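You operate a simulated robot arm through the tools that you are given. There is no shell and no other tool. Be economical: measure what you need, move in short steps, check, and stop when the job is done.

You run a simulated two-armed robot. Do the job below in one go: nothing can be reset, and whatever is moved stays where it is left.

TASK
Chill device 4 for one cycle on a pad, then test it in a socket.
Fine: power key on first, off once its row shows GOOD; the device stays in its socket.

Only the result counts: the job must be done as asked and must still hold three seconds after the hand-in. Knocking over, shifting, dropping, spilling or breaking anything else fails it.

THE ROBOT
Two 7-joint arms with fingered hands on one trunk, on a base that drives. Base frame: it is fixed to the floor where the robot stands at the start and does not move with it; the origin is under the middle of the robot, x ahead of it, y to its left, z up; the surface under the hand at the start is at about z = 860. Lengths are in mm, angles in degrees, forces in N, time in s.
The left shoulder is at the start at [20, 123, 1240], the right one opposite. With the tool pointing down near the work surface each hand reaches from about 100 to 480 mm from the robot's upright axis, wherever it stands, measured 20 degrees to its own side. Places, roughly: black power key [300, 0, 900]; cold plate [300, 400, 900]; socket block [500, 400, 900]. Payload 2.4 kg a hand.
The TCP of each hand is the grasp point between the finger pads, 17 mm short of the fingertips. In the tool frame z runs along the fingers and y along their closing line. Largest opening 88 mm; the body of the gripper starts 47 mm behind the TCP. The gripper is a hand of 3 fingers: y runs from the thumb to the fingers, the wrist lies at [0, 0, -165] in the tool frame, and closing takes about 1.5 s.
Orientation is that of the tool frame in the base frame, as a unit quaternion [w, x, y, z]. With the fingers straight down and closing along the base's y, the tool's x points along the base's -x, its y along +y and its z along -z.

THE INTERFACE
- The arms move only by the tool nudge_tool. It takes "left_increments", "right_increments" or both (then of equal length, played together; a hand with none holds still); each is a list of rows, each a list of 7 numbers: the shift along the tool's x, y, z in units of 50 mm (1.0 is 50 mm), then the turn, a rotation vector about the tool's x, y, z in units of 8 degrees (1.0 is 8 degrees), then the gripper command, from -1 (fully open) to 1 (shut), values between in proportion. In form: [[x, y, z, rx, ry, rz, jaw], ...]. A call has 1 to 8 rows; each row shifts and turns the commanded pose from where the row before left it, along the tool's axes as they then stand. A call with a number of a shift or a turn outside -1 to 1 is refused whole. A row lasts 0.2 s, in which the tool goes at most 50 mm and 8.6 degrees; a call with a longer step from one row to the next is refused whole, and so is a gripper value outside its range. A pose out of reach is approached as far as the arm can. The call stops where the force on the tool passes 70 N (or 10 N more than at its start, if that is more) or the arm is blocked; 0.2 s more then pass. The fingers move at their own pace (about 45 mm/s each) and stop on an object; they squeeze with about 26 N. The grip force told is the motor's: it shows also when the fingers shut on nothing. Time passes only in rows, and 0.2 s behind the last, so rows that do not move let the fingers close. It gives the time, the measured TCP pose, the force on the tool (base axes), the opening and the grip force at its end, in the units of the frame above (readings bear some noise), with the torque about the TCP (base axes, N m) and any sound that the robot's microphone picked up, and new pictures: "show" is both (left out), scene, wrist or none (wrist: the cameras of the hands that moved).
- Cameras (640 x 400 px; columns grow to the right, rows downward): "scene" is now at [31.1, 36.3, 1674.4]; the picture's right is [0.56, -0.83, -0.00], its down [-0.75, -0.51, -0.43] and it looks along [0.35, 0.24, -0.90] (base axes); focal length 265 px, centre (320, 200). "left" rides on the left gripper at [-52, 4, -66] in its tool frame; the picture's right is [-0.08, -1.00, 0.00], its down [0.78, -0.07, -0.62] and it looks along [0.62, -0.05, 0.78] (tool axes); focal length 243 px, centre (320, 200). "right" rides on the right gripper at [52, 4, -66] in its tool frame; the picture's right is [-0.09, 1.00, 0.00], its down [-0.78, -0.07, -0.62] and it looks along [-0.62, -0.05, 0.78] (tool axes); focal length 243 px, centre (320, 200). There is no depth. A picture from a camera that has moved, and an enlarged one, comes with that camera's place and axes in the base frame and with its lens.
- move_column(by): slides the trunk up (or, below 0, down) by that many mm; the arms and the scene camera ride with it, the base frame stays. It gives what a move gives, with no picture.
- steer(legs): drives the robot by 1 to 6 legs, each [ahead, left, turn to the left] in mm, mm and degrees, along the robot's own axes; the way and the turn of a leg run together, so that a leg with both is an arc; at most 1500 mm and 180 degrees a leg. The arms and the cameras ride along, it lands a little off, and it stops where it bumps. It gives what a move gives, and a new picture of the scene camera.
- preshape(shape, hand): the hand has 3 fingers and takes this shape, open, in about a second: jaw (thumb against the fingers, like two jaws); tri (thumb and two fingers); tip (a fingertip pinch); poke (one finger out to press); point (the index stretched); flat (the hand flat); cup (the hand cupped); fist (a fist). The gripper value then closes the fingers along that shape, each until it touches; the sizes above hold for jaw. It gives what a move gives, with no picture.
- aim_head(pan, tilt): turns the head with the scene camera to pan (to the left, within 120 degrees either way) and tilt (down, from -29 to 69), counted from straight ahead of the robot. It gives what a move gives, and a new picture of the scene camera.
- enlarge(camera, box): a new picture of the part [left, top, right, bottom] of that camera's present view, enlarged. The clock stands still meanwhile.
- finish_job(): hands the job in; it is judged then, once.

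Go step by step. Nothing tells you exact positions but the pictures and the camera data: compare them with the known pose of the tool, close in by small moves and look again before you grip or let go. The budget is 120 turns and 260 pictures, counting those below and the enlarged ones. Unless the task says otherwise, let go and move clear before handing in, and close with one line.

The tools are called after "Request:" as name(argument=value, ...) on one line, values as JSON. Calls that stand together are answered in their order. nudge_tool: Moves the arms, as the interface text tells. Its arguments: {"type":"object","properties":{"left_increments":{"type":"array","items":{"type":"array","items":{"type":"number"}}},"right_increments":{"type":"array","items":{"type":"array","items":{"type":"number"}}},"show":{"type":"string","enum":["both","scene","wrist","none"]}},"required":[]} The other tools are called the same way: move_column (by) slides the trunk up or down; preshape (shape, hand) gives the hand a shape; steer (legs) drives the base; aim_head (pan, tilt) turns the head that bears the scene camera; enlarge (camera, box) takes an enlarged picture of a part of a camera's view; finish_job () hands the job in.

At the start:

```text
clock: 0.0
left_ee_pos: [220.5, 240.7, 1180.2]
left_tcp_rot: [0.0, 0.0, 1.0, 0.0]
left_wrist_force: [-0.5, 0.2, -0.3]
left_wrist_torque: [0.01, -0.02, 0.02]
left_opening: 87.8
left_grip_force: 0.2
left_shape: jaw
right_ee_pos: [224.2, 34.8, 1276.7]
right_tcp_rot: [-0.001, -0.001, 1.0, 0.0]
right_wrist_force: [0.8, 0.2, 0.3]
right_wrist_torque: [-0.04, 0.01, 0.02]
right_opening: 88.1
right_grip_force: 0.1
right_shape: jaw
trunk travel left (down, up): [-454.0, 376.0]
robot x, y, heading: [4.1, 0.7, 0.1]
head pan, tilt: [34.2, 64.6]
```

scene: 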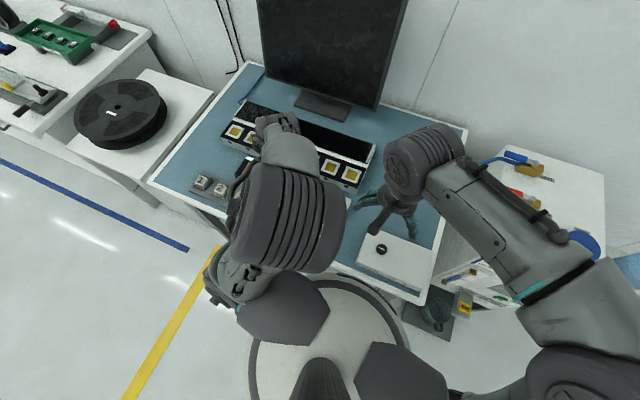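
right: 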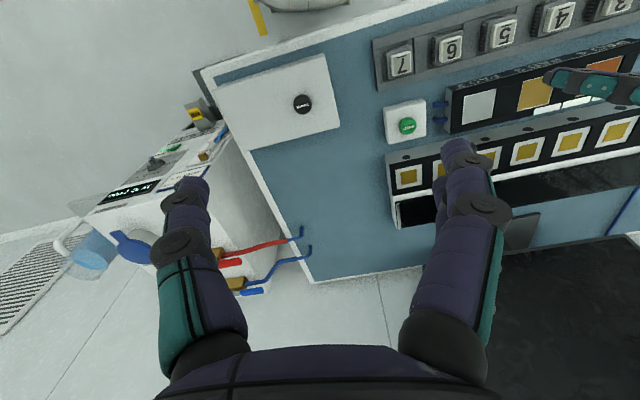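
left: 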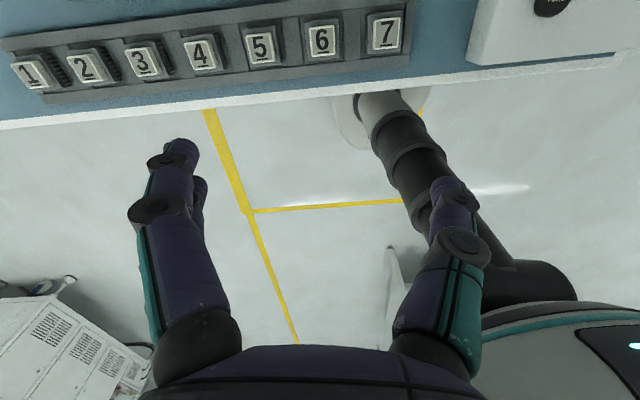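

I see a bench with a tray of numbered devices, a cold plate with pads, a socket block, a green button and a black power key. First I take a closer look at the parts through the right-hand and scene cameras.

Request:
enlarge(camera="right", box=[360, 0, 640, 230])

Request:
enlarge(camera="scene", box=[180, 60, 480, 300])

Request:
enlarge(camera="left", box=[0, 0, 440, 130])

```text
1.74 times, centred on (500, 115) of right
camera zoom: at [169.9, 40.3, 1343.2], right [0.08, 1.0, 0.0], down [0.78, -0.07, 0.62], along [0.62, -0.05, -0.78], focal length 422 px, centre (7, 348)
```

zoom: 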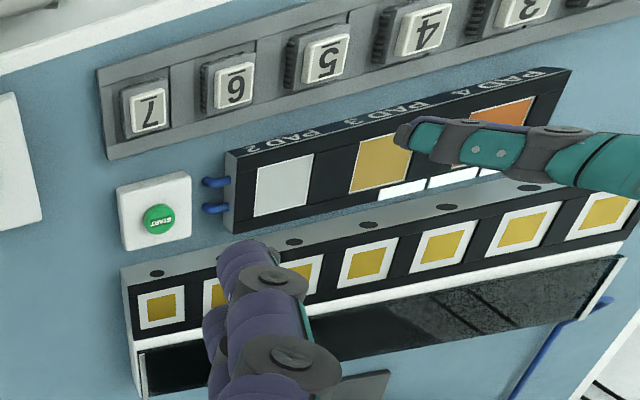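

```text
1.67 times, centred on (330, 180) of scene
camera zoom: at [31.1, 36.3, 1674.4], right [0.56, -0.83, 0.0], down [-0.75, -0.51, -0.43], along [0.35, 0.24, -0.9], focal length 442 px, centre (303, 233)
```

zoom: 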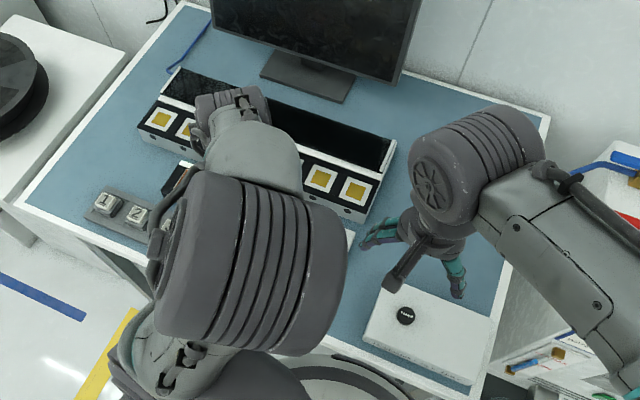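

```text
1.45 times, centred on (220, 65) of left
camera zoom: at [271.1, 246.2, 1245.9], right [0.08, -1.0, 0.0], down [-0.78, -0.07, 0.62], along [-0.62, -0.05, -0.78], focal length 353 px, centre (466, 396)
```

zoom: 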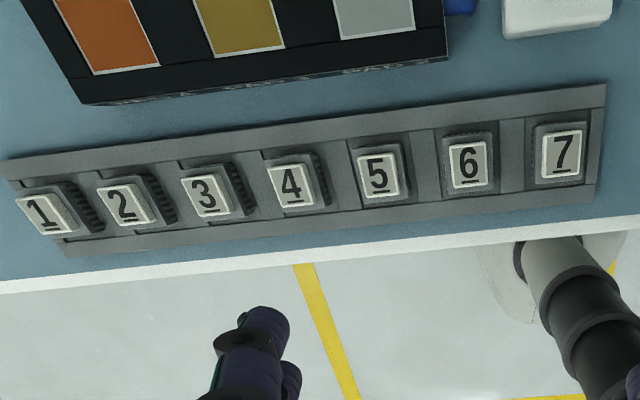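

The arms hide the cold plate and monitor, so I move both hands outward to get a clear view.

Request:
nudge_tool(left_increments=[[0.5, 1, -0.5, 0, 0, 0, -1], [0.5, 1, -0.5, 0, 0, 0, -1], [0.5, 1, -0.5, 0, 0, 0, -1], [0, 1, 0, 0, 0, 0, -1]], right_increments=[[0, -1, 0, 0, 0, 0, -1], [0, -1, 0, 0, 0, 0, -1], [0, -1, 0, 0, 0, 0, -1], [0, -1, 0, 0, 0, 0, -1]], show="scene")

Request:
aim_head(pan=30, tilt=45)

```text
refused: row 1 steps farther than a row can; nothing moved
```

```text
clock: 0.8
left_ee_pos: [218.1, 241.5, 1179.5]
left_tcp_rot: [0.0, -0.001, 1.0, 0.0]
left_wrist_force: [-0.5, 0.0, 0.3]
left_wrist_torque: [0.02, -0.01, 0.02]
left_opening: 88.0
left_grip_force: 0.1
left_shape: jaw
right_ee_pos: [222.7, 35.5, 1275.4]
right_tcp_rot: [0.0, -0.001, 1.0, 0.0]
right_wrist_force: [-0.5, -0.5, 0.1]
right_wrist_torque: [0.04, 0.01, -0.02]
right_opening: 87.7
right_grip_force: 0.1
right_shape: jaw
trunk travel left (down, up): [-454.0, 376.0]
robot x, y, heading: [-1.6, -1.8, 0.2]
head pan, tilt: [30.0, 45.0]
camera scene: at [50.9, 42.6, 1699.0], right [0.5, -0.87, 0.0], down [-0.61, -0.35, -0.71], along [0.61, 0.35, -0.71], focal length 265 px, centre (320, 200)
```

scene: 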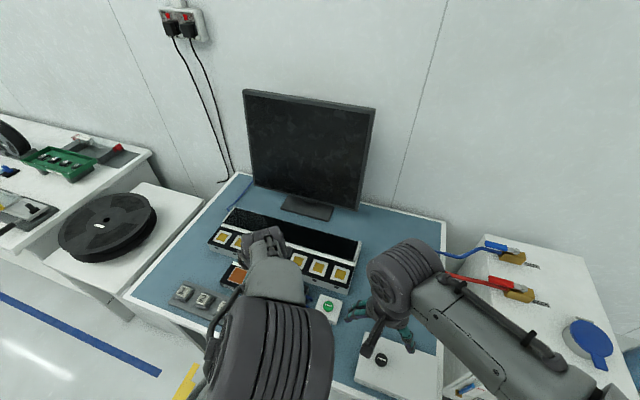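

Request:
nudge_tool(left_increments=[[0, 0.95, 0, 0, 0, 0, -1], [0, 0.95, 0, 0, 0, 0, -1], [0, 0.95, 0, 0, 0, 0, -1], [0, 0.95, 0, 0, 0, 0, -1], [0.95, 0, 0, 0, 0, 0, -1], [0.95, 0, 0, 0, 0, 0, -1]], right_increments=[[0, -0.95, 0, 0, 0, 0, -1], [0, -0.95, 0, 0, 0, 0, -1], [0, -0.95, 0, 0, 0, 0, -1], [0, -0.95, 0, 0, 0, 0, -1], [0.95, 0, 0, 0, 0, 0, -1], [0.95, 0, 0, 0, 0, 0, -1]], show="scene")

Request:
enlarge(camera="scene", box=[140, 180, 460, 380])

```text
clock: 2.2
left_ee_pos: [122.9, 429.5, 1181.2]
left_tcp_rot: [0.0, 0.0, 1.0, 0.0]
left_wrist_force: [-0.2, 0.1, 0.8]
left_wrist_torque: [0.02, -0.02, 0.0]
left_opening: 87.8
left_grip_force: 0.0
left_shape: jaw
right_ee_pos: [127.2, -153.2, 1274.1]
right_tcp_rot: [0.001, 0.0, 1.0, 0.0]
right_wrist_force: [-0.1, -0.1, 0.4]
right_wrist_torque: [-0.02, -0.01, -0.03]
right_opening: 87.9
right_grip_force: 0.1
right_shape: jaw
trunk travel left (down, up): [-454.0, 376.0]
robot x, y, heading: [0.3, -0.1, 0.1]
head pan, tilt: [30.0, 45.0]
camera scene: at [50.2, 42.5, 1699.1], right [0.5, -0.87, 0.0], down [-0.61, -0.35, -0.71], along [0.61, 0.35, -0.71], focal length 265 px, centre (320, 200)
```

scene: 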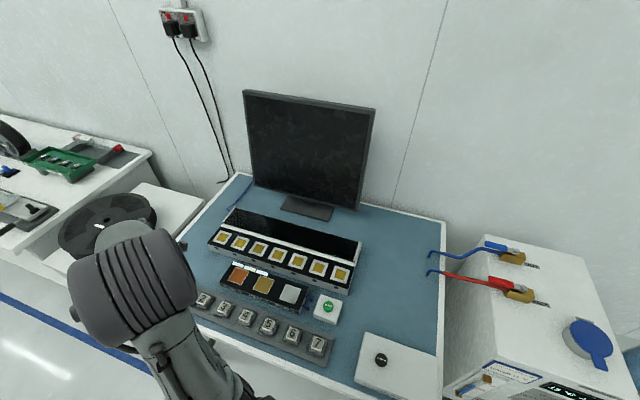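

```text
2.00 times, centred on (300, 280) of scene
camera zoom: at [50.2, 42.5, 1699.1], right [0.5, -0.87, 0.0], down [-0.61, -0.35, -0.71], along [0.61, 0.35, -0.71], focal length 530 px, centre (360, 40)
```

zoom: 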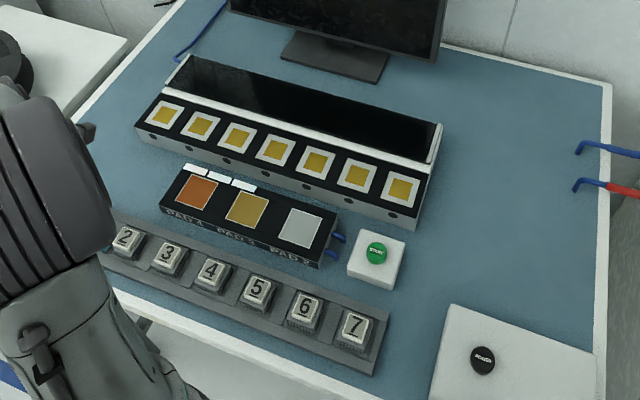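

Request:
enlarge(camera="scene", box=[205, 245, 365, 345])

Request:
enlarge(camera="scene", box=[200, 200, 360, 300])

Request:
enlarge(camera="scene", box=[440, 220, 640, 400])

```text
4.00 times, centred on (285, 295) of scene
camera zoom: at [50.2, 42.5, 1699.1], right [0.5, -0.87, 0.0], down [-0.61, -0.35, -0.71], along [0.61, 0.35, -0.71], focal length 1060 px, centre (460, -180)
```

zoom: 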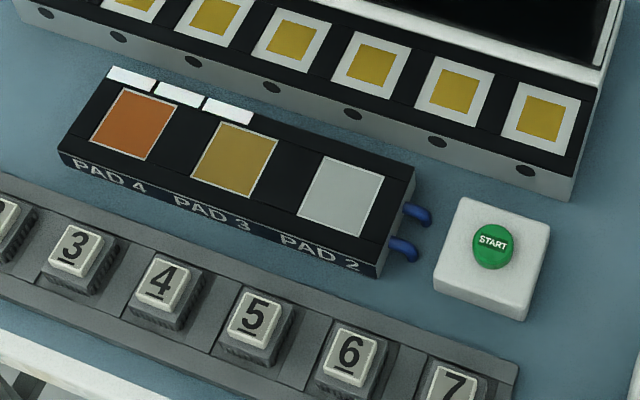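

```text
4.00 times, centred on (280, 250) of scene
camera zoom: at [50.2, 42.5, 1699.1], right [0.5, -0.87, 0.0], down [-0.61, -0.35, -0.71], along [0.61, 0.35, -0.71], focal length 1060 px, centre (480, 0)
```

zoom: 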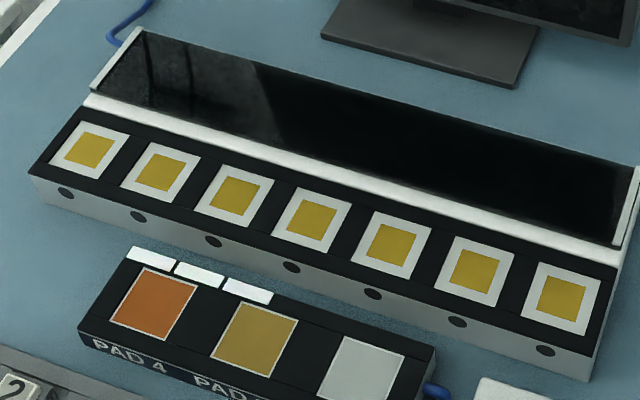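

```text
2.22 times, centred on (540, 310) of scene
camera zoom: at [50.2, 42.5, 1699.1], right [0.5, -0.87, 0.0], down [-0.61, -0.35, -0.71], along [0.61, 0.35, -0.71], focal length 589 px, centre (-169, -44)
```

zoom: 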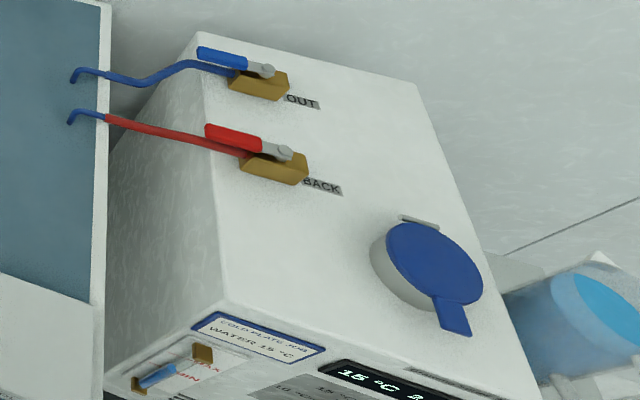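

Beside the bench stands a chiller with valves, a filler lid, a level gauge and a label "COLDPLATE JOB: WATER 15 °C". I need to check that it is set properly.

Request:
aim_head(pan=-15, tilt=55)

Request:
aim_head(pan=-35, tilt=45)

```text
clock: 3.4
left_ee_pos: [124.5, 430.8, 1181.4]
left_tcp_rot: [-0.001, 0.0, 1.0, -0.001]
left_wrist_force: [-0.2, 0.2, -1.1]
left_wrist_torque: [-0.02, 0.02, -0.01]
left_opening: 87.8
left_grip_force: 0.0
left_shape: jaw
right_ee_pos: [128.9, -153.7, 1275.3]
right_tcp_rot: [-0.001, 0.0, 1.0, 0.0]
right_wrist_force: [0.1, -0.1, -1.0]
right_wrist_torque: [0.01, -0.01, 0.03]
right_opening: 87.8
right_grip_force: 0.1
right_shape: jaw
trunk travel left (down, up): [-454.0, 376.0]
robot x, y, heading: [0.2, -2.2, 0.0]
head pan, tilt: [-15.0, 55.0]
camera scene: at [50.1, -16.7, 1685.6], right [-0.26, -0.97, 0.0], down [-0.79, 0.21, -0.57], along [0.55, -0.15, -0.82], focal length 265 px, centre (320, 200)
```

scene: 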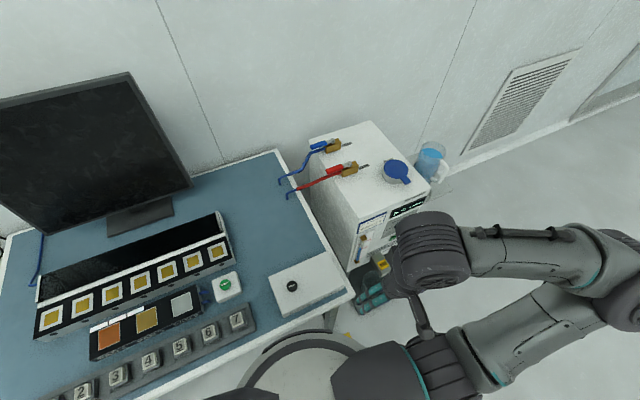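

```text
clock: 4.2
left_ee_pos: [123.4, 430.4, 1180.7]
left_tcp_rot: [0.0, -0.001, 1.0, -0.001]
left_wrist_force: [-0.4, 0.2, -0.6]
left_wrist_torque: [-0.02, 0.04, 0.0]
left_opening: 87.8
left_grip_force: 0.0
left_shape: jaw
right_ee_pos: [128.8, -154.2, 1274.5]
right_tcp_rot: [0.0, -0.001, 1.0, 0.0]
right_wrist_force: [-0.1, -0.4, -0.4]
right_wrist_torque: [-0.01, -0.01, 0.02]
right_opening: 87.7
right_grip_force: 0.1
right_shape: jaw
trunk travel left (down, up): [-454.0, 376.0]
robot x, y, heading: [1.5, 2.6, -0.1]
head pan, tilt: [-35.0, 45.0]
camera scene: at [47.1, -44.7, 1699.0], right [-0.57, -0.82, 0.0], down [-0.58, 0.41, -0.71], along [0.58, -0.41, -0.71], focal length 265 px, centre (320, 200)
```

scene: 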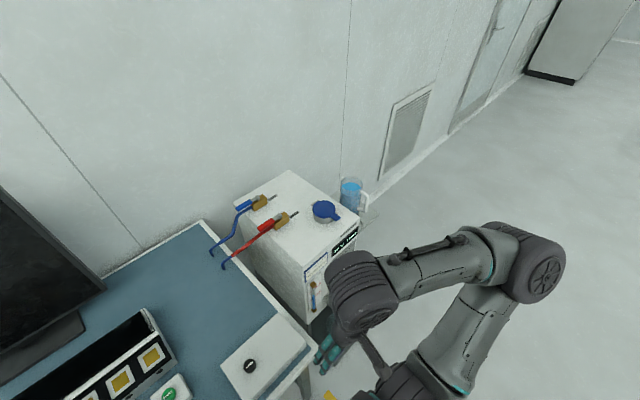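

Request:
enlarge(camera="scene", box=[200, 160, 400, 320])

Request:
nudge_tool(right_increments=[[0, 0.95, 0, 0, 0, 0, -1], [0, 0.95, 0, 0, 0, 0, -1], [0, 0.95, 0, 0, 0, 0, -1], [0, 0.95, 0, 0, 0, 0, -1]], show="both")

Request:
enlarge(camera="scene", box=[270, 200, 400, 330])

Request:
enlarge(camera="right", box=[0, 60, 320, 290])

```text
2.50 times, centred on (300, 240) of scene
camera zoom: at [47.1, -44.7, 1699.0], right [-0.57, -0.82, 0.0], down [-0.58, 0.41, -0.71], along [0.58, -0.41, -0.71], focal length 662 px, centre (370, 100)
```

zoom: 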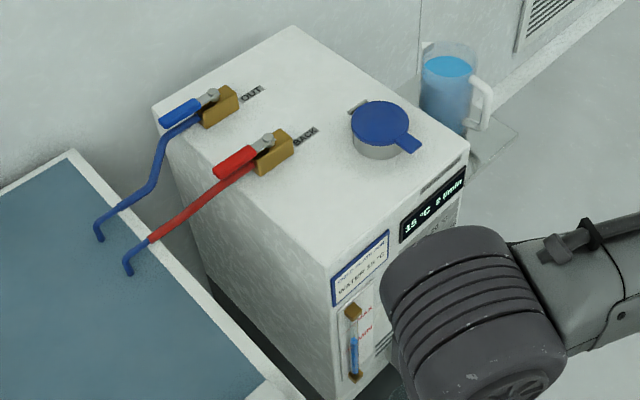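

```text
clock: 5.2
left_ee_pos: [122.4, 431.7, 1181.2]
left_tcp_rot: [0.0, 0.0, 1.0, 0.0]
left_wrist_force: [-0.6, 1.0, 0.1]
left_wrist_torque: [0.0, -0.01, -0.01]
left_opening: 88.2
left_grip_force: 0.0
left_shape: jaw
right_ee_pos: [127.5, 37.6, 1277.3]
right_tcp_rot: [-0.001, -0.001, 1.0, 0.0]
right_wrist_force: [0.1, 0.2, 0.0]
right_wrist_torque: [0.01, 0.03, -0.06]
right_opening: 88.0
right_grip_force: 0.1
right_shape: jaw
trunk travel left (down, up): [-454.0, 376.0]
robot x, y, heading: [2.6, 0.5, 0.2]
head pan, tilt: [-35.0, 45.0]
camera scene: at [47.0, -43.4, 1699.1], right [-0.57, -0.82, 0.0], down [-0.58, 0.4, -0.71], along [0.58, -0.41, -0.71], focal length 265 px, centre (320, 200)
camera right: at [75.1, 42.8, 1344.1], right [0.08, 1.0, 0.0], down [0.78, -0.07, 0.62], along [0.62, -0.05, -0.78], focal length 243 px, centre (320, 200)
```

scene: 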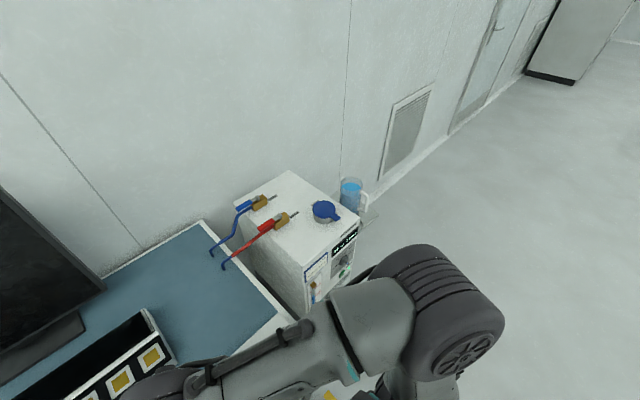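
right: 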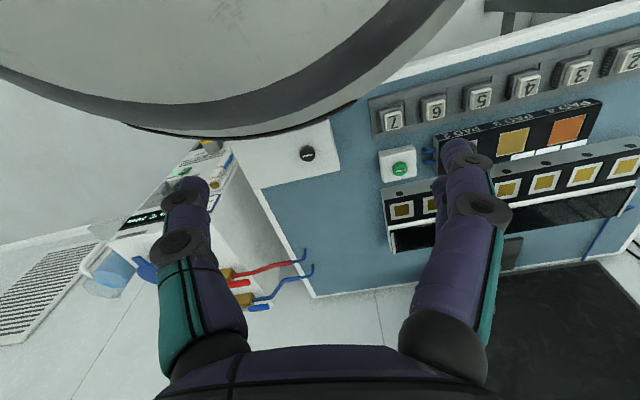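

```text
3.08 times, centred on (335, 265) of scene
camera zoom: at [47.0, -43.4, 1699.1], right [-0.57, -0.82, 0.0], down [-0.58, 0.4, -0.71], along [0.58, -0.41, -0.71], focal length 815 px, centre (274, 0)
```

zoom: 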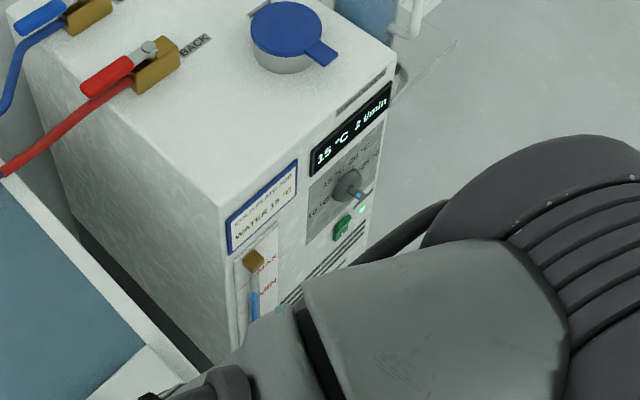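

```text
1.74 times, centred on (160, 175) of right
camera zoom: at [75.1, 42.8, 1344.1], right [0.08, 1.0, 0.0], down [0.78, -0.07, 0.62], along [0.62, -0.05, -0.78], focal length 422 px, centre (598, 244)
```

zoom: 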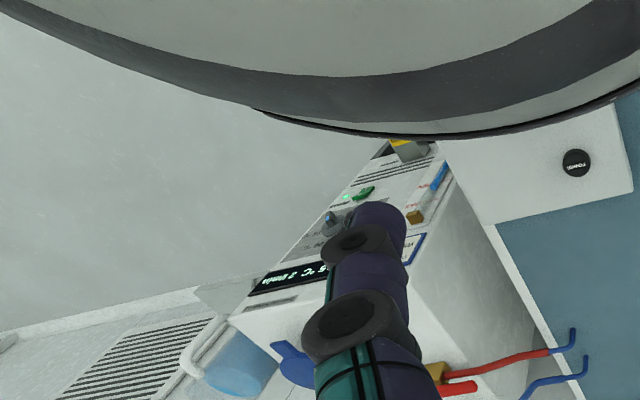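

The chiller shows 15 °C and 2 l/min, but I must check the water level and the knob. I move the right arm aside and zoom in.

Request:
nudge_tool(right_increments=[[0, 0, -0.95, 0, 0, 0, -1], [0, 0, -0.95, 0, 0, 0, -1], [0, 0, -0.95, 0, 0, 0, -1], [0, 0, -0.95, 0, 0, 0, -1], [-0.95, 0, 0, 0, 0, 0, -1], [-0.95, 0, 0, 0, 0, 0, -1]], show="scene")

Request:
enlarge(camera="scene", box=[280, 210, 380, 310])

```text
clock: 6.6
left_ee_pos: [122.9, 429.6, 1179.9]
left_tcp_rot: [0.0, -0.001, 1.0, 0.0]
left_wrist_force: [-0.1, -0.5, -0.4]
left_wrist_torque: [-0.04, 0.02, -0.04]
left_opening: 87.7
left_grip_force: 0.1
left_shape: jaw
right_ee_pos: [197.6, 34.5, 1415.1]
right_tcp_rot: [0.001, 0.0, 1.0, 0.001]
right_wrist_force: [1.0, 0.7, 0.5]
right_wrist_torque: [-0.02, 0.03, 0.02]
right_opening: 87.8
right_grip_force: 0.1
right_shape: jaw
right hand out of reach, approached as far as the arm can: row 4, 6
trunk travel left (down, up): [-454.0, 376.0]
robot x, y, heading: [-0.2, 1.9, -0.0]
head pan, tilt: [-35.0, 45.0]
camera scene: at [47.1, -45.2, 1699.0], right [-0.57, -0.82, 0.0], down [-0.58, 0.41, -0.71], along [0.58, -0.41, -0.71], focal length 265 px, centre (320, 200)
```

scene: 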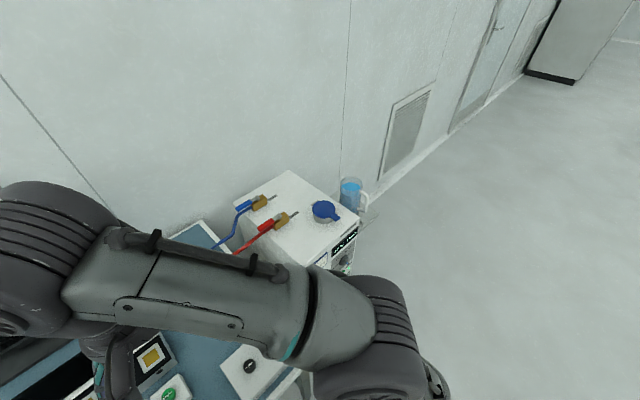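

```text
4.00 times, centred on (330, 260) of scene
camera zoom: at [47.1, -45.2, 1699.0], right [-0.57, -0.82, 0.0], down [-0.58, 0.41, -0.71], along [0.58, -0.41, -0.71], focal length 1060 px, centre (280, -40)
```

zoom: 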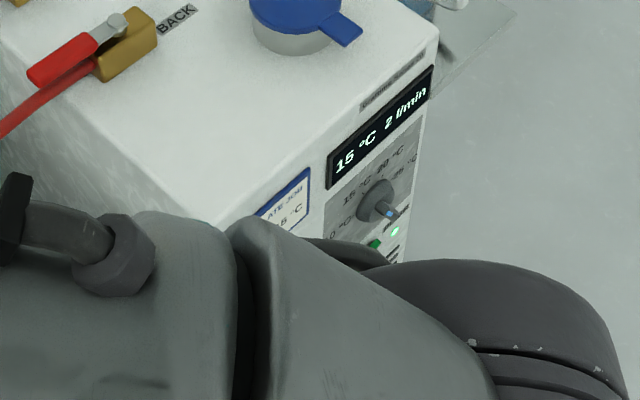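

Request:
nudge_tool(right_increments=[[0.95, 0, 0, 0, 0, 0, -1], [0.95, 0, 0, 0, 0, 0, -1], [0, -0.7, 0.7, 0, 0, 0, -1], [0, -0.7, 0.7, 0, 0, 0, -1], [0, -0.7, 0.7, 0, 0, 0, -1], [0, -0.7, 0.7, 0, 0, 0, -1], [0, -0.7, 0.7, 0, 0, 0, -1], [0, -0.95, 0, 0, 0, 0, -1]], show="none")

Request:
nudge_tool(right_increments=[[0, -0.95, 0, 0, 0, 0, -1], [0, -0.95, 0, 0, 0, 0, -1], [0, -0.95, 0, 0, 0, 0, -1]], show="scene")

Request:
enlarge(camera="scene", box=[280, 210, 380, 310])

```text
clock: 8.4
left_ee_pos: [123.3, 428.7, 1180.6]
left_tcp_rot: [0.0, 0.0, 1.0, 0.001]
left_wrist_force: [0.0, 0.4, 0.2]
left_wrist_torque: [0.02, 0.01, 0.03]
left_opening: 87.8
left_grip_force: 0.0
left_shape: jaw
right_ee_pos: [108.5, -187.2, 1247.1]
right_tcp_rot: [0.0, -0.001, 1.0, 0.0]
right_wrist_force: [-0.5, 0.1, 0.4]
right_wrist_torque: [0.02, 0.0, 0.0]
right_opening: 87.9
right_grip_force: 0.0
right_shape: jaw
right hand out of reach, approached as far as the arm can: row 8
trunk travel left (down, up): [-454.0, 376.0]
robot x, y, heading: [1.8, 0.5, -0.1]
head pan, tilt: [-35.0, 45.0]
```

```text
clock: 9.2
left_ee_pos: [123.8, 429.5, 1181.9]
left_tcp_rot: [0.0, 0.0, 1.0, 0.0]
left_wrist_force: [0.0, 0.7, -0.3]
left_wrist_torque: [0.0, -0.03, -0.04]
left_opening: 88.0
left_grip_force: 0.0
left_shape: jaw
right_ee_pos: [137.1, -254.8, 1229.2]
right_tcp_rot: [-0.001, 0.0, 1.0, 0.002]
right_wrist_force: [0.4, 0.9, 0.4]
right_wrist_torque: [0.01, -0.01, 0.02]
right_opening: 87.9
right_grip_force: 0.0
right_shape: jaw
right hand out of reach, approached as far as the arm can: row 2, 3
trunk travel left (down, up): [-454.0, 376.0]
robot x, y, heading: [0.1, 1.1, -0.1]
head pan, tilt: [-35.0, 45.0]
camera scene: at [47.1, -46.0, 1699.0], right [-0.57, -0.82, 0.0], down [-0.58, 0.41, -0.71], along [0.58, -0.41, -0.71], focal length 265 px, centre (320, 200)
```

scene: 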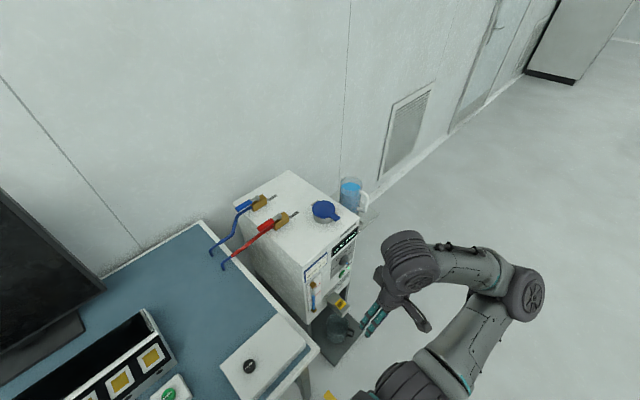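

```text
4.00 times, centred on (330, 260) of scene
camera zoom: at [47.1, -46.0, 1699.0], right [-0.57, -0.82, 0.0], down [-0.58, 0.41, -0.71], along [0.58, -0.41, -0.71], focal length 1060 px, centre (280, -40)
```

zoom: 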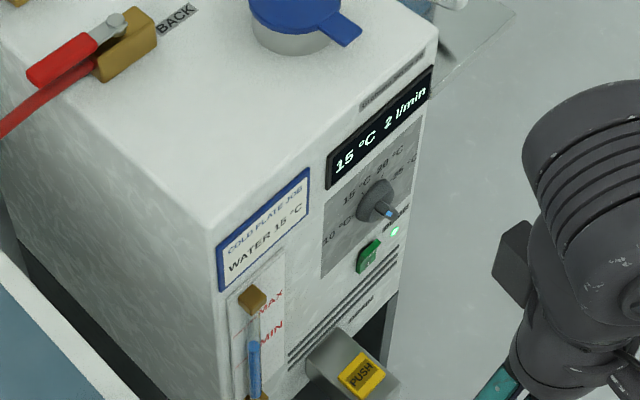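

Request:
enlarge(camera="scene", box=[302, 270, 342, 310])

Request:
enlarge(camera="scene", box=[355, 240, 395, 280])

Request:
enlarge(camera="scene", box=[225, 180, 305, 240])

Request:
enlarge(camera="scene", box=[325, 235, 365, 280])

```text
10.00 times, centred on (322, 290) of scene
camera zoom: at [47.1, -46.0, 1699.0], right [-0.57, -0.82, 0.0], down [-0.58, 0.41, -0.71], along [0.58, -0.41, -0.71], focal length 2650 px, centre (300, -700)
```

zoom: 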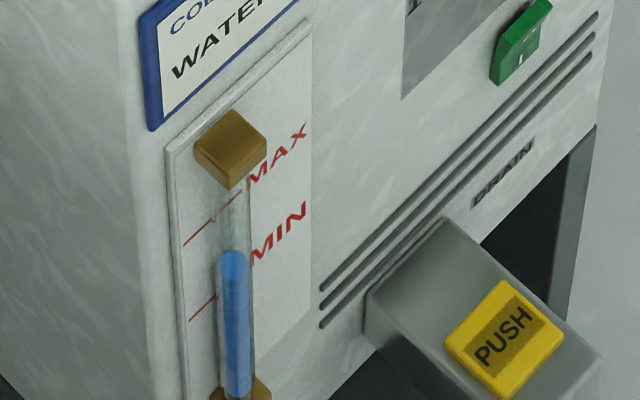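

```text
10.00 times, centred on (375, 260) of scene
camera zoom: at [47.1, -46.0, 1699.0], right [-0.57, -0.82, 0.0], down [-0.58, 0.41, -0.71], along [0.58, -0.41, -0.71], focal length 2650 px, centre (-230, -400)
```

zoom: 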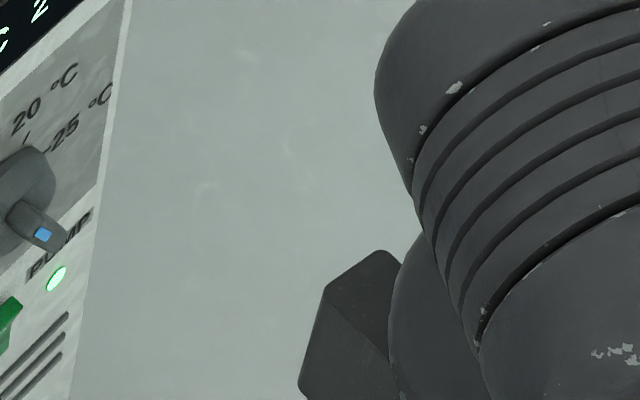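

```text
6.67 times, centred on (265, 210) of scene
camera zoom: at [47.1, -46.0, 1699.0], right [-0.57, -0.82, 0.0], down [-0.58, 0.41, -0.71], along [0.58, -0.41, -0.71], focal length 1766 px, centre (687, 133)
```

zoom: 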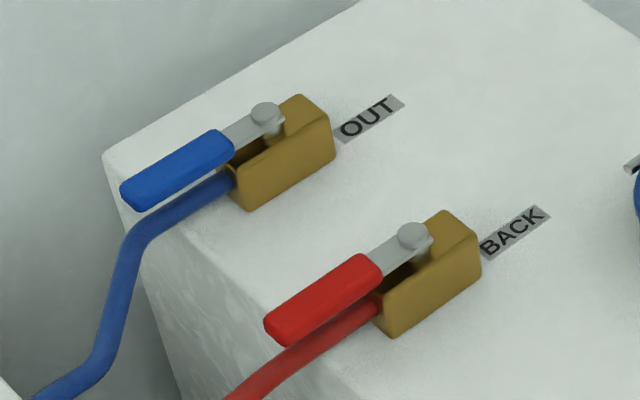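

```text
8.89 times, centred on (345, 258) of scene
camera zoom: at [47.1, -46.0, 1699.0], right [-0.57, -0.82, 0.0], down [-0.58, 0.41, -0.71], along [0.58, -0.41, -0.71], focal length 2355 px, centre (98, -311)
```

zoom: 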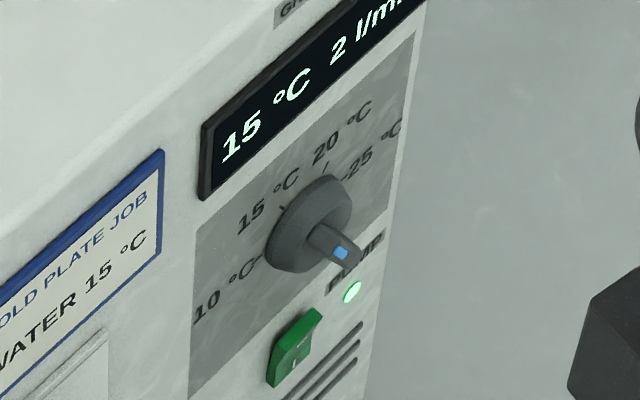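

The chiller is in order: both valves stand in line with their pipes, the pump is on, it shows 15 °C and the water is between MIN and MAX. Next I look closely at the pads and the tray.

Request:
aim_head(pan=35, tilt=50)

Request:
enlarge(camera="scene", box=[240, 230, 340, 300])

```text
clock: 10.6
left_ee_pos: [122.9, 430.5, 1181.8]
left_tcp_rot: [0.0, 0.0, 1.0, 0.001]
left_wrist_force: [0.1, -0.4, 0.4]
left_wrist_torque: [0.01, 0.02, -0.04]
left_opening: 88.1
left_grip_force: 0.0
left_shape: jaw
right_ee_pos: [136.9, -252.7, 1230.1]
right_tcp_rot: [0.0, -0.001, 1.0, 0.0]
right_wrist_force: [-0.1, -0.7, -1.0]
right_wrist_torque: [-0.05, 0.0, 0.01]
right_opening: 87.8
right_grip_force: 0.0
right_shape: jaw
trunk travel left (down, up): [-454.0, 376.0]
robot x, y, heading: [2.6, -1.4, 0.0]
head pan, tilt: [35.0, 50.0]
camera scene: at [43.5, 45.9, 1692.1], right [0.57, -0.82, 0.0], down [-0.63, -0.44, -0.64], along [0.53, 0.37, -0.77], focal length 265 px, centre (320, 200)
```

scene: 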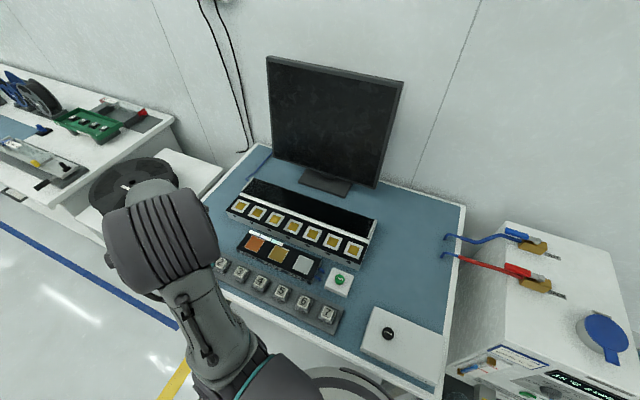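

```text
5.71 times, centred on (290, 265) of scene
camera zoom: at [43.5, 45.9, 1692.1], right [0.57, -0.82, 0.0], down [-0.63, -0.44, -0.64], along [0.53, 0.37, -0.77], focal length 1514 px, centre (491, -171)
```

zoom: 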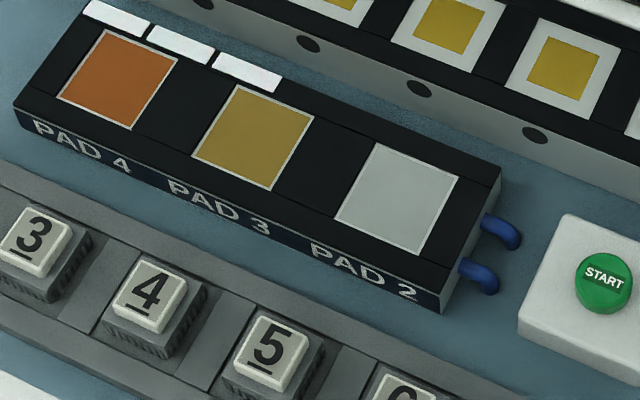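

The pads and devices are clear, and the whole bench is turned about 11° to the left. The power key comes first: I close the right hand and bring it above the key at about (307, 2).

Request:
enlarge(camera="scene", box=[340, 290, 440, 370])

Request:
nudge_tool(right_increments=[[-0.5, 0.8, 0, 0, 0, 0, 1], [-0.5, 0.8, 0, 0, 0, 0, 1], [-0.5, 0.8, 0, 0, 0, 0, 1], [-0.5, 0.8, 0, 0, 0, 0, 1], [-0.5, 0.8, 0, 0, 0, 0, 1], [-0.5, 0.8, 0, 0, 0, 0, 1], [0, 0, 0.95, 0, 0, 0, 1], [0, 0, 0.95, 0, 0, 0, 1]], show="both")

```text
5.00 times, centred on (390, 330) of scene
camera zoom: at [43.5, 45.9, 1692.1], right [0.57, -0.82, 0.0], down [-0.63, -0.44, -0.64], along [0.53, 0.37, -0.77], focal length 1325 px, centre (-30, -450)
```

zoom: 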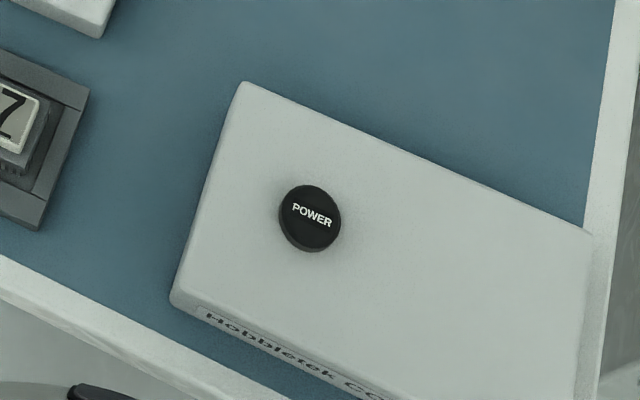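

```text
clock: 12.4
left_ee_pos: [124.8, 430.7, 1180.8]
left_tcp_rot: [0.001, 0.0, 1.0, 0.0]
left_wrist_force: [0.2, -0.2, 0.0]
left_wrist_torque: [-0.01, 0.01, 0.01]
left_opening: 88.1
left_grip_force: 0.0
left_shape: jaw
right_ee_pos: [286.6, -13.1, 1133.6]
right_tcp_rot: [0.0, -0.001, 1.0, 0.0]
right_wrist_force: [0.0, 0.0, 0.6]
right_wrist_torque: [-0.02, 0.02, 0.01]
right_opening: 0.0
right_grip_force: 26.0
right_shape: jaw
trunk travel left (down, up): [-454.0, 376.0]
robot x, y, heading: [-1.5, 0.5, 0.0]
head pan, tilt: [35.0, 50.0]
camera scene: at [44.1, 47.0, 1692.0], right [0.57, -0.82, 0.0], down [-0.63, -0.44, -0.64], along [0.53, 0.37, -0.77], focal length 265 px, centre (320, 200)
camera right: at [233.9, -8.3, 1200.0], right [0.08, 1.0, 0.0], down [0.78, -0.07, 0.62], along [0.62, -0.05, -0.78], focal length 243 px, centre (320, 200)
```

scene: 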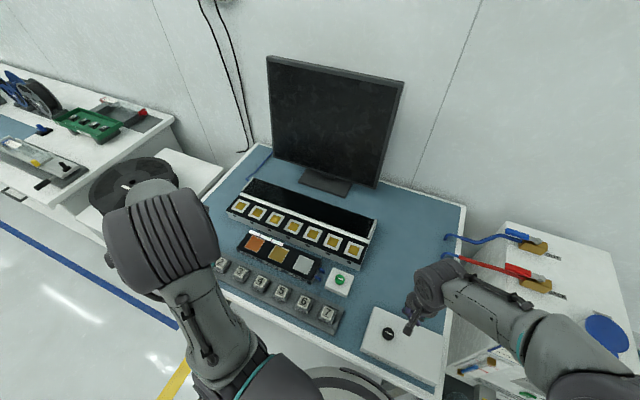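
right: 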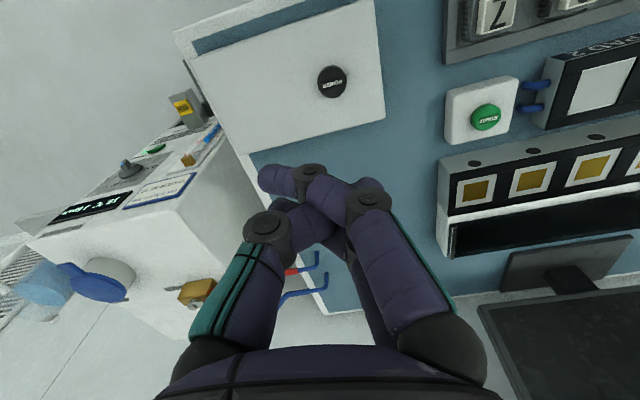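

Both cameras place the key at about (303, 1, 900). I line up above it and come down to about z 950.

Request:
nudge_tool(right_increments=[[-0.33, 0.28, 0, 0, 0, 0, 1], [0, 0, 0.95, 0, 0, 0, 1], [0, 0, 0.95, 0, 0, 0, 1], [0, 0, 0.95, 0, 0, 0, 1], [0, 0, 0.7, 0, 0, 0, 1]], show="both")

Request:
enlarge(camera="scene", box=[340, 270, 440, 370])

```text
clock: 13.6
left_ee_pos: [122.3, 430.9, 1181.1]
left_tcp_rot: [0.001, 0.0, 1.0, 0.0]
left_wrist_force: [0.2, 1.0, 0.2]
left_wrist_torque: [0.03, 0.03, 0.0]
left_opening: 87.8
left_grip_force: 0.0
left_shape: jaw
right_ee_pos: [302.0, -0.2, 954.9]
right_tcp_rot: [0.001, 0.0, 1.0, 0.0]
right_wrist_force: [-1.1, -0.7, 0.2]
right_wrist_torque: [0.05, 0.01, -0.04]
right_opening: 0.0
right_grip_force: 25.7
right_shape: jaw
trunk travel left (down, up): [-454.0, 376.0]
robot x, y, heading: [-1.9, -1.9, 0.3]
head pan, tilt: [35.0, 50.0]
camera scene: at [43.9, 46.3, 1692.1], right [0.57, -0.82, 0.0], down [-0.63, -0.44, -0.64], along [0.53, 0.37, -0.77], focal length 265 px, centre (320, 200)
camera right: at [249.4, 4.8, 1021.5], right [0.08, 1.0, 0.0], down [0.78, -0.07, 0.62], along [0.62, -0.05, -0.78], focal length 243 px, centre (320, 200)
```

scene: 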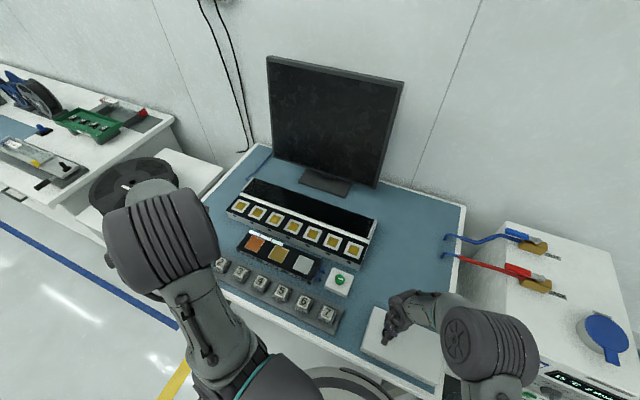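
right: 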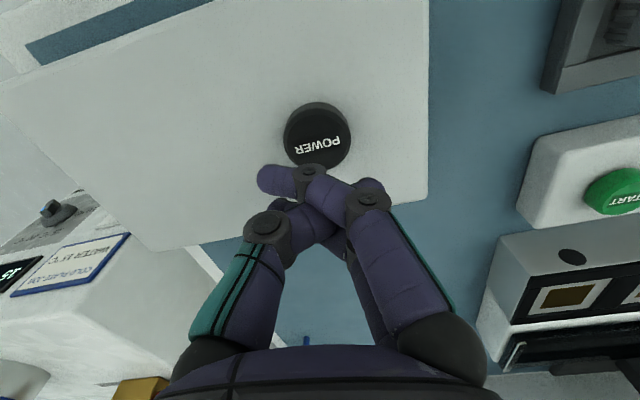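

```text
4.00 times, centred on (390, 320) of scene
camera zoom: at [43.9, 46.3, 1692.1], right [0.57, -0.82, 0.0], down [-0.63, -0.44, -0.64], along [0.53, 0.37, -0.77], focal length 1060 px, centre (40, -280)
```

zoom: 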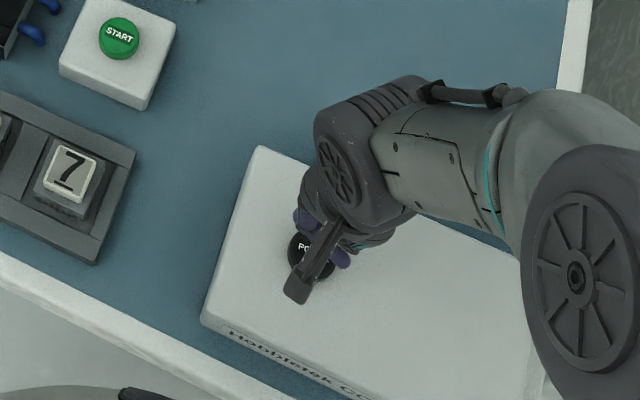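

The closed fingertips are right above the key. I press gently in small steps, then lift.

Request:
nudge_tool(right_increments=[[0, 0, 0.6, 0, 0, 0, 1], [0, 0, 0.1, 0, 0, 0, 1], [0, 0, 0.06, 0, 0, 0, 1], [0, 0, 0.06, 0, 0, 0, 1]], show="scene")

```text
clock: 14.6
left_ee_pos: [121.9, 430.2, 1182.1]
left_tcp_rot: [0.0, 0.0, 1.0, 0.001]
left_wrist_force: [0.5, 0.5, 0.8]
left_wrist_torque: [0.03, -0.03, 0.03]
left_opening: 87.8
left_grip_force: 0.1
left_shape: jaw
right_ee_pos: [301.1, 0.0, 915.7]
right_tcp_rot: [0.001, -0.001, 1.0, 0.0]
right_wrist_force: [1.1, 1.1, 8.2]
right_wrist_torque: [-0.09, 0.01, 0.01]
right_opening: 0.0
right_grip_force: 25.9
right_shape: jaw
trunk travel left (down, up): [-454.0, 376.0]
robot x, y, heading: [-0.8, -1.8, -0.2]
head pan, tilt: [35.0, 50.0]
heard: click
camera scene: at [43.2, 46.4, 1692.2], right [0.57, -0.82, 0.0], down [-0.63, -0.44, -0.64], along [0.53, 0.37, -0.77], focal length 265 px, centre (320, 200)
```

scene: 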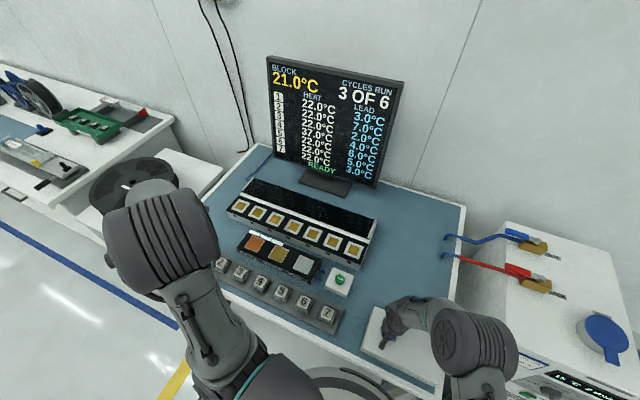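

A click, and the monitor came on. I lift the right hand and read the screen.

Request:
nudge_tool(right_increments=[[0, 0, -0.8, 0, 0, 0, 1], [0, 0, -0.95, 0, 0, 0, 1], [0, 0, -0.95, 0, 0, 0, 1]], show="none")

Request:
enlarge(camera="scene", box=[255, 50, 415, 190])

Request:
enlarge(camera="scene", box=[225, 170, 385, 300])

```text
clock: 15.4
left_ee_pos: [122.8, 429.6, 1181.5]
left_tcp_rot: [0.0, 0.0, 1.0, 0.0]
left_wrist_force: [0.8, -0.1, -0.2]
left_wrist_torque: [0.0, -0.03, 0.02]
left_opening: 87.5
left_grip_force: 0.0
left_shape: jaw
right_ee_pos: [303.1, 0.4, 1053.1]
right_tcp_rot: [0.0, 0.0, 1.0, -0.001]
right_wrist_force: [0.5, -0.4, 1.0]
right_wrist_torque: [0.07, -0.01, 0.0]
right_opening: 0.0
right_grip_force: 25.9
right_shape: jaw
trunk travel left (down, up): [-454.0, 376.0]
robot x, y, heading: [0.3, 0.2, -0.2]
head pan, tilt: [35.0, 50.0]
```

```text
2.86 times, centred on (335, 120) of scene
camera zoom: at [43.1, 46.1, 1692.1], right [0.57, -0.82, 0.0], down [-0.63, -0.44, -0.64], along [0.53, 0.37, -0.77], focal length 757 px, centre (277, 429)
```

zoom: 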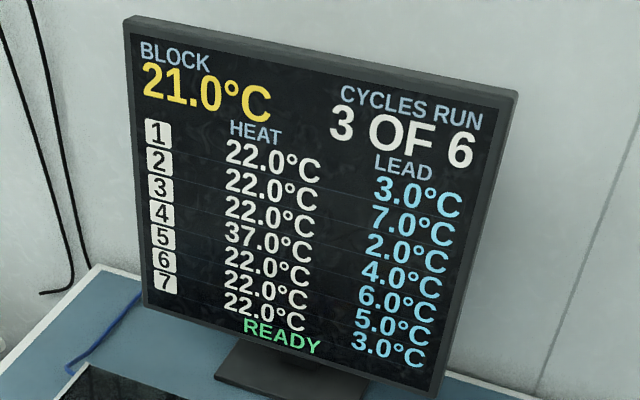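

```text
3.08 times, centred on (305, 235) of scene
camera zoom: at [43.1, 46.1, 1692.1], right [0.57, -0.82, 0.0], down [-0.63, -0.44, -0.64], along [0.53, 0.37, -0.77], focal length 815 px, centre (366, 92)
```

zoom: 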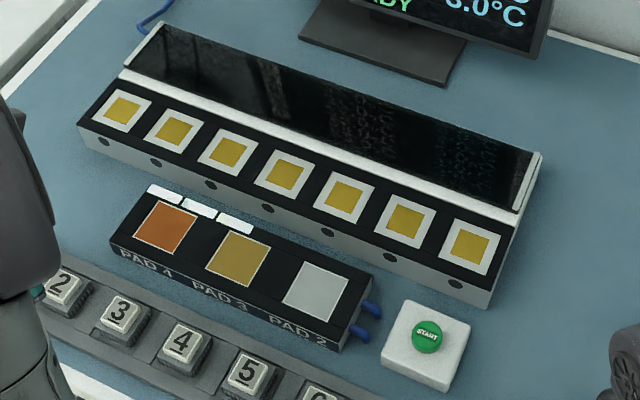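

The screen shows block 21.0 °C, device 4 at 37 °C with lead 4.0 °C, and 3 of 6 cycles run. The choice of pad may matter, so I look for more labels.

Request:
enlarge(camera="scene", box=[235, 230, 285, 265])

Request:
enlarge(camera="scene", box=[275, 245, 325, 285])

Request:
enlarge(camera="scene", box=[215, 170, 385, 270])

Request:
enlarge(camera="scene", box=[0, 60, 200, 200])

```text
11.43 times, centred on (260, 248) of scene
camera zoom: at [43.1, 46.1, 1692.1], right [0.57, -0.82, 0.0], down [-0.63, -0.44, -0.64], along [0.53, 0.37, -0.77], focal length 3028 px, centre (1006, -343)
```

zoom: 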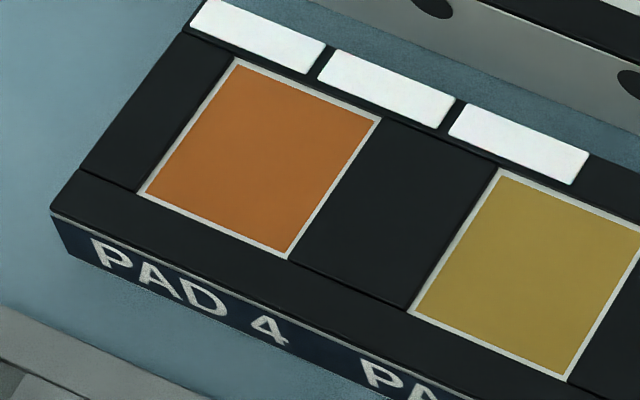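

```text
10.00 times, centred on (300, 265) of scene
camera zoom: at [43.1, 46.1, 1692.1], right [0.57, -0.82, 0.0], down [-0.63, -0.44, -0.64], along [0.53, 0.37, -0.77], focal length 2650 px, centre (520, -450)
```

zoom: 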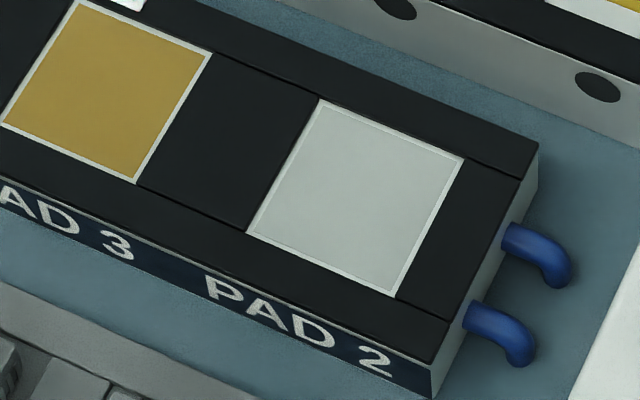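

```text
3.76 times, centred on (300, 220) of scene
camera zoom: at [43.1, 46.1, 1692.1], right [0.57, -0.82, 0.0], down [-0.63, -0.44, -0.64], along [0.53, 0.37, -0.77], focal length 998 px, centre (395, 125)
```

zoom: 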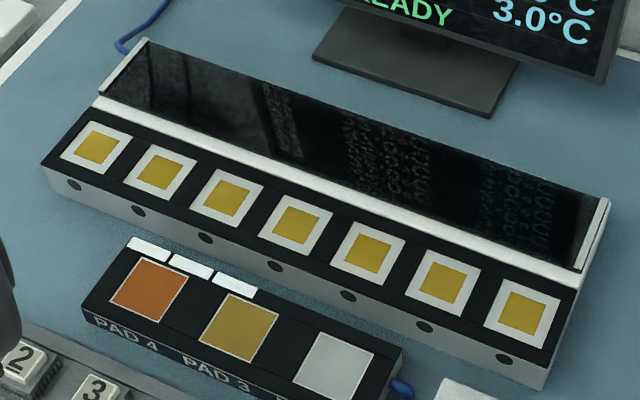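

```text
2.86 times, centred on (100, 130) of scene
camera zoom: at [43.1, 46.1, 1692.1], right [0.57, -0.82, 0.0], down [-0.63, -0.44, -0.64], along [0.53, 0.37, -0.77], focal length 757 px, centre (949, 400)
```

zoom: 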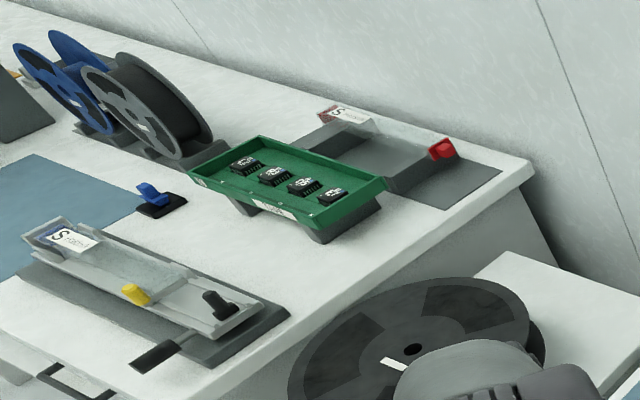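

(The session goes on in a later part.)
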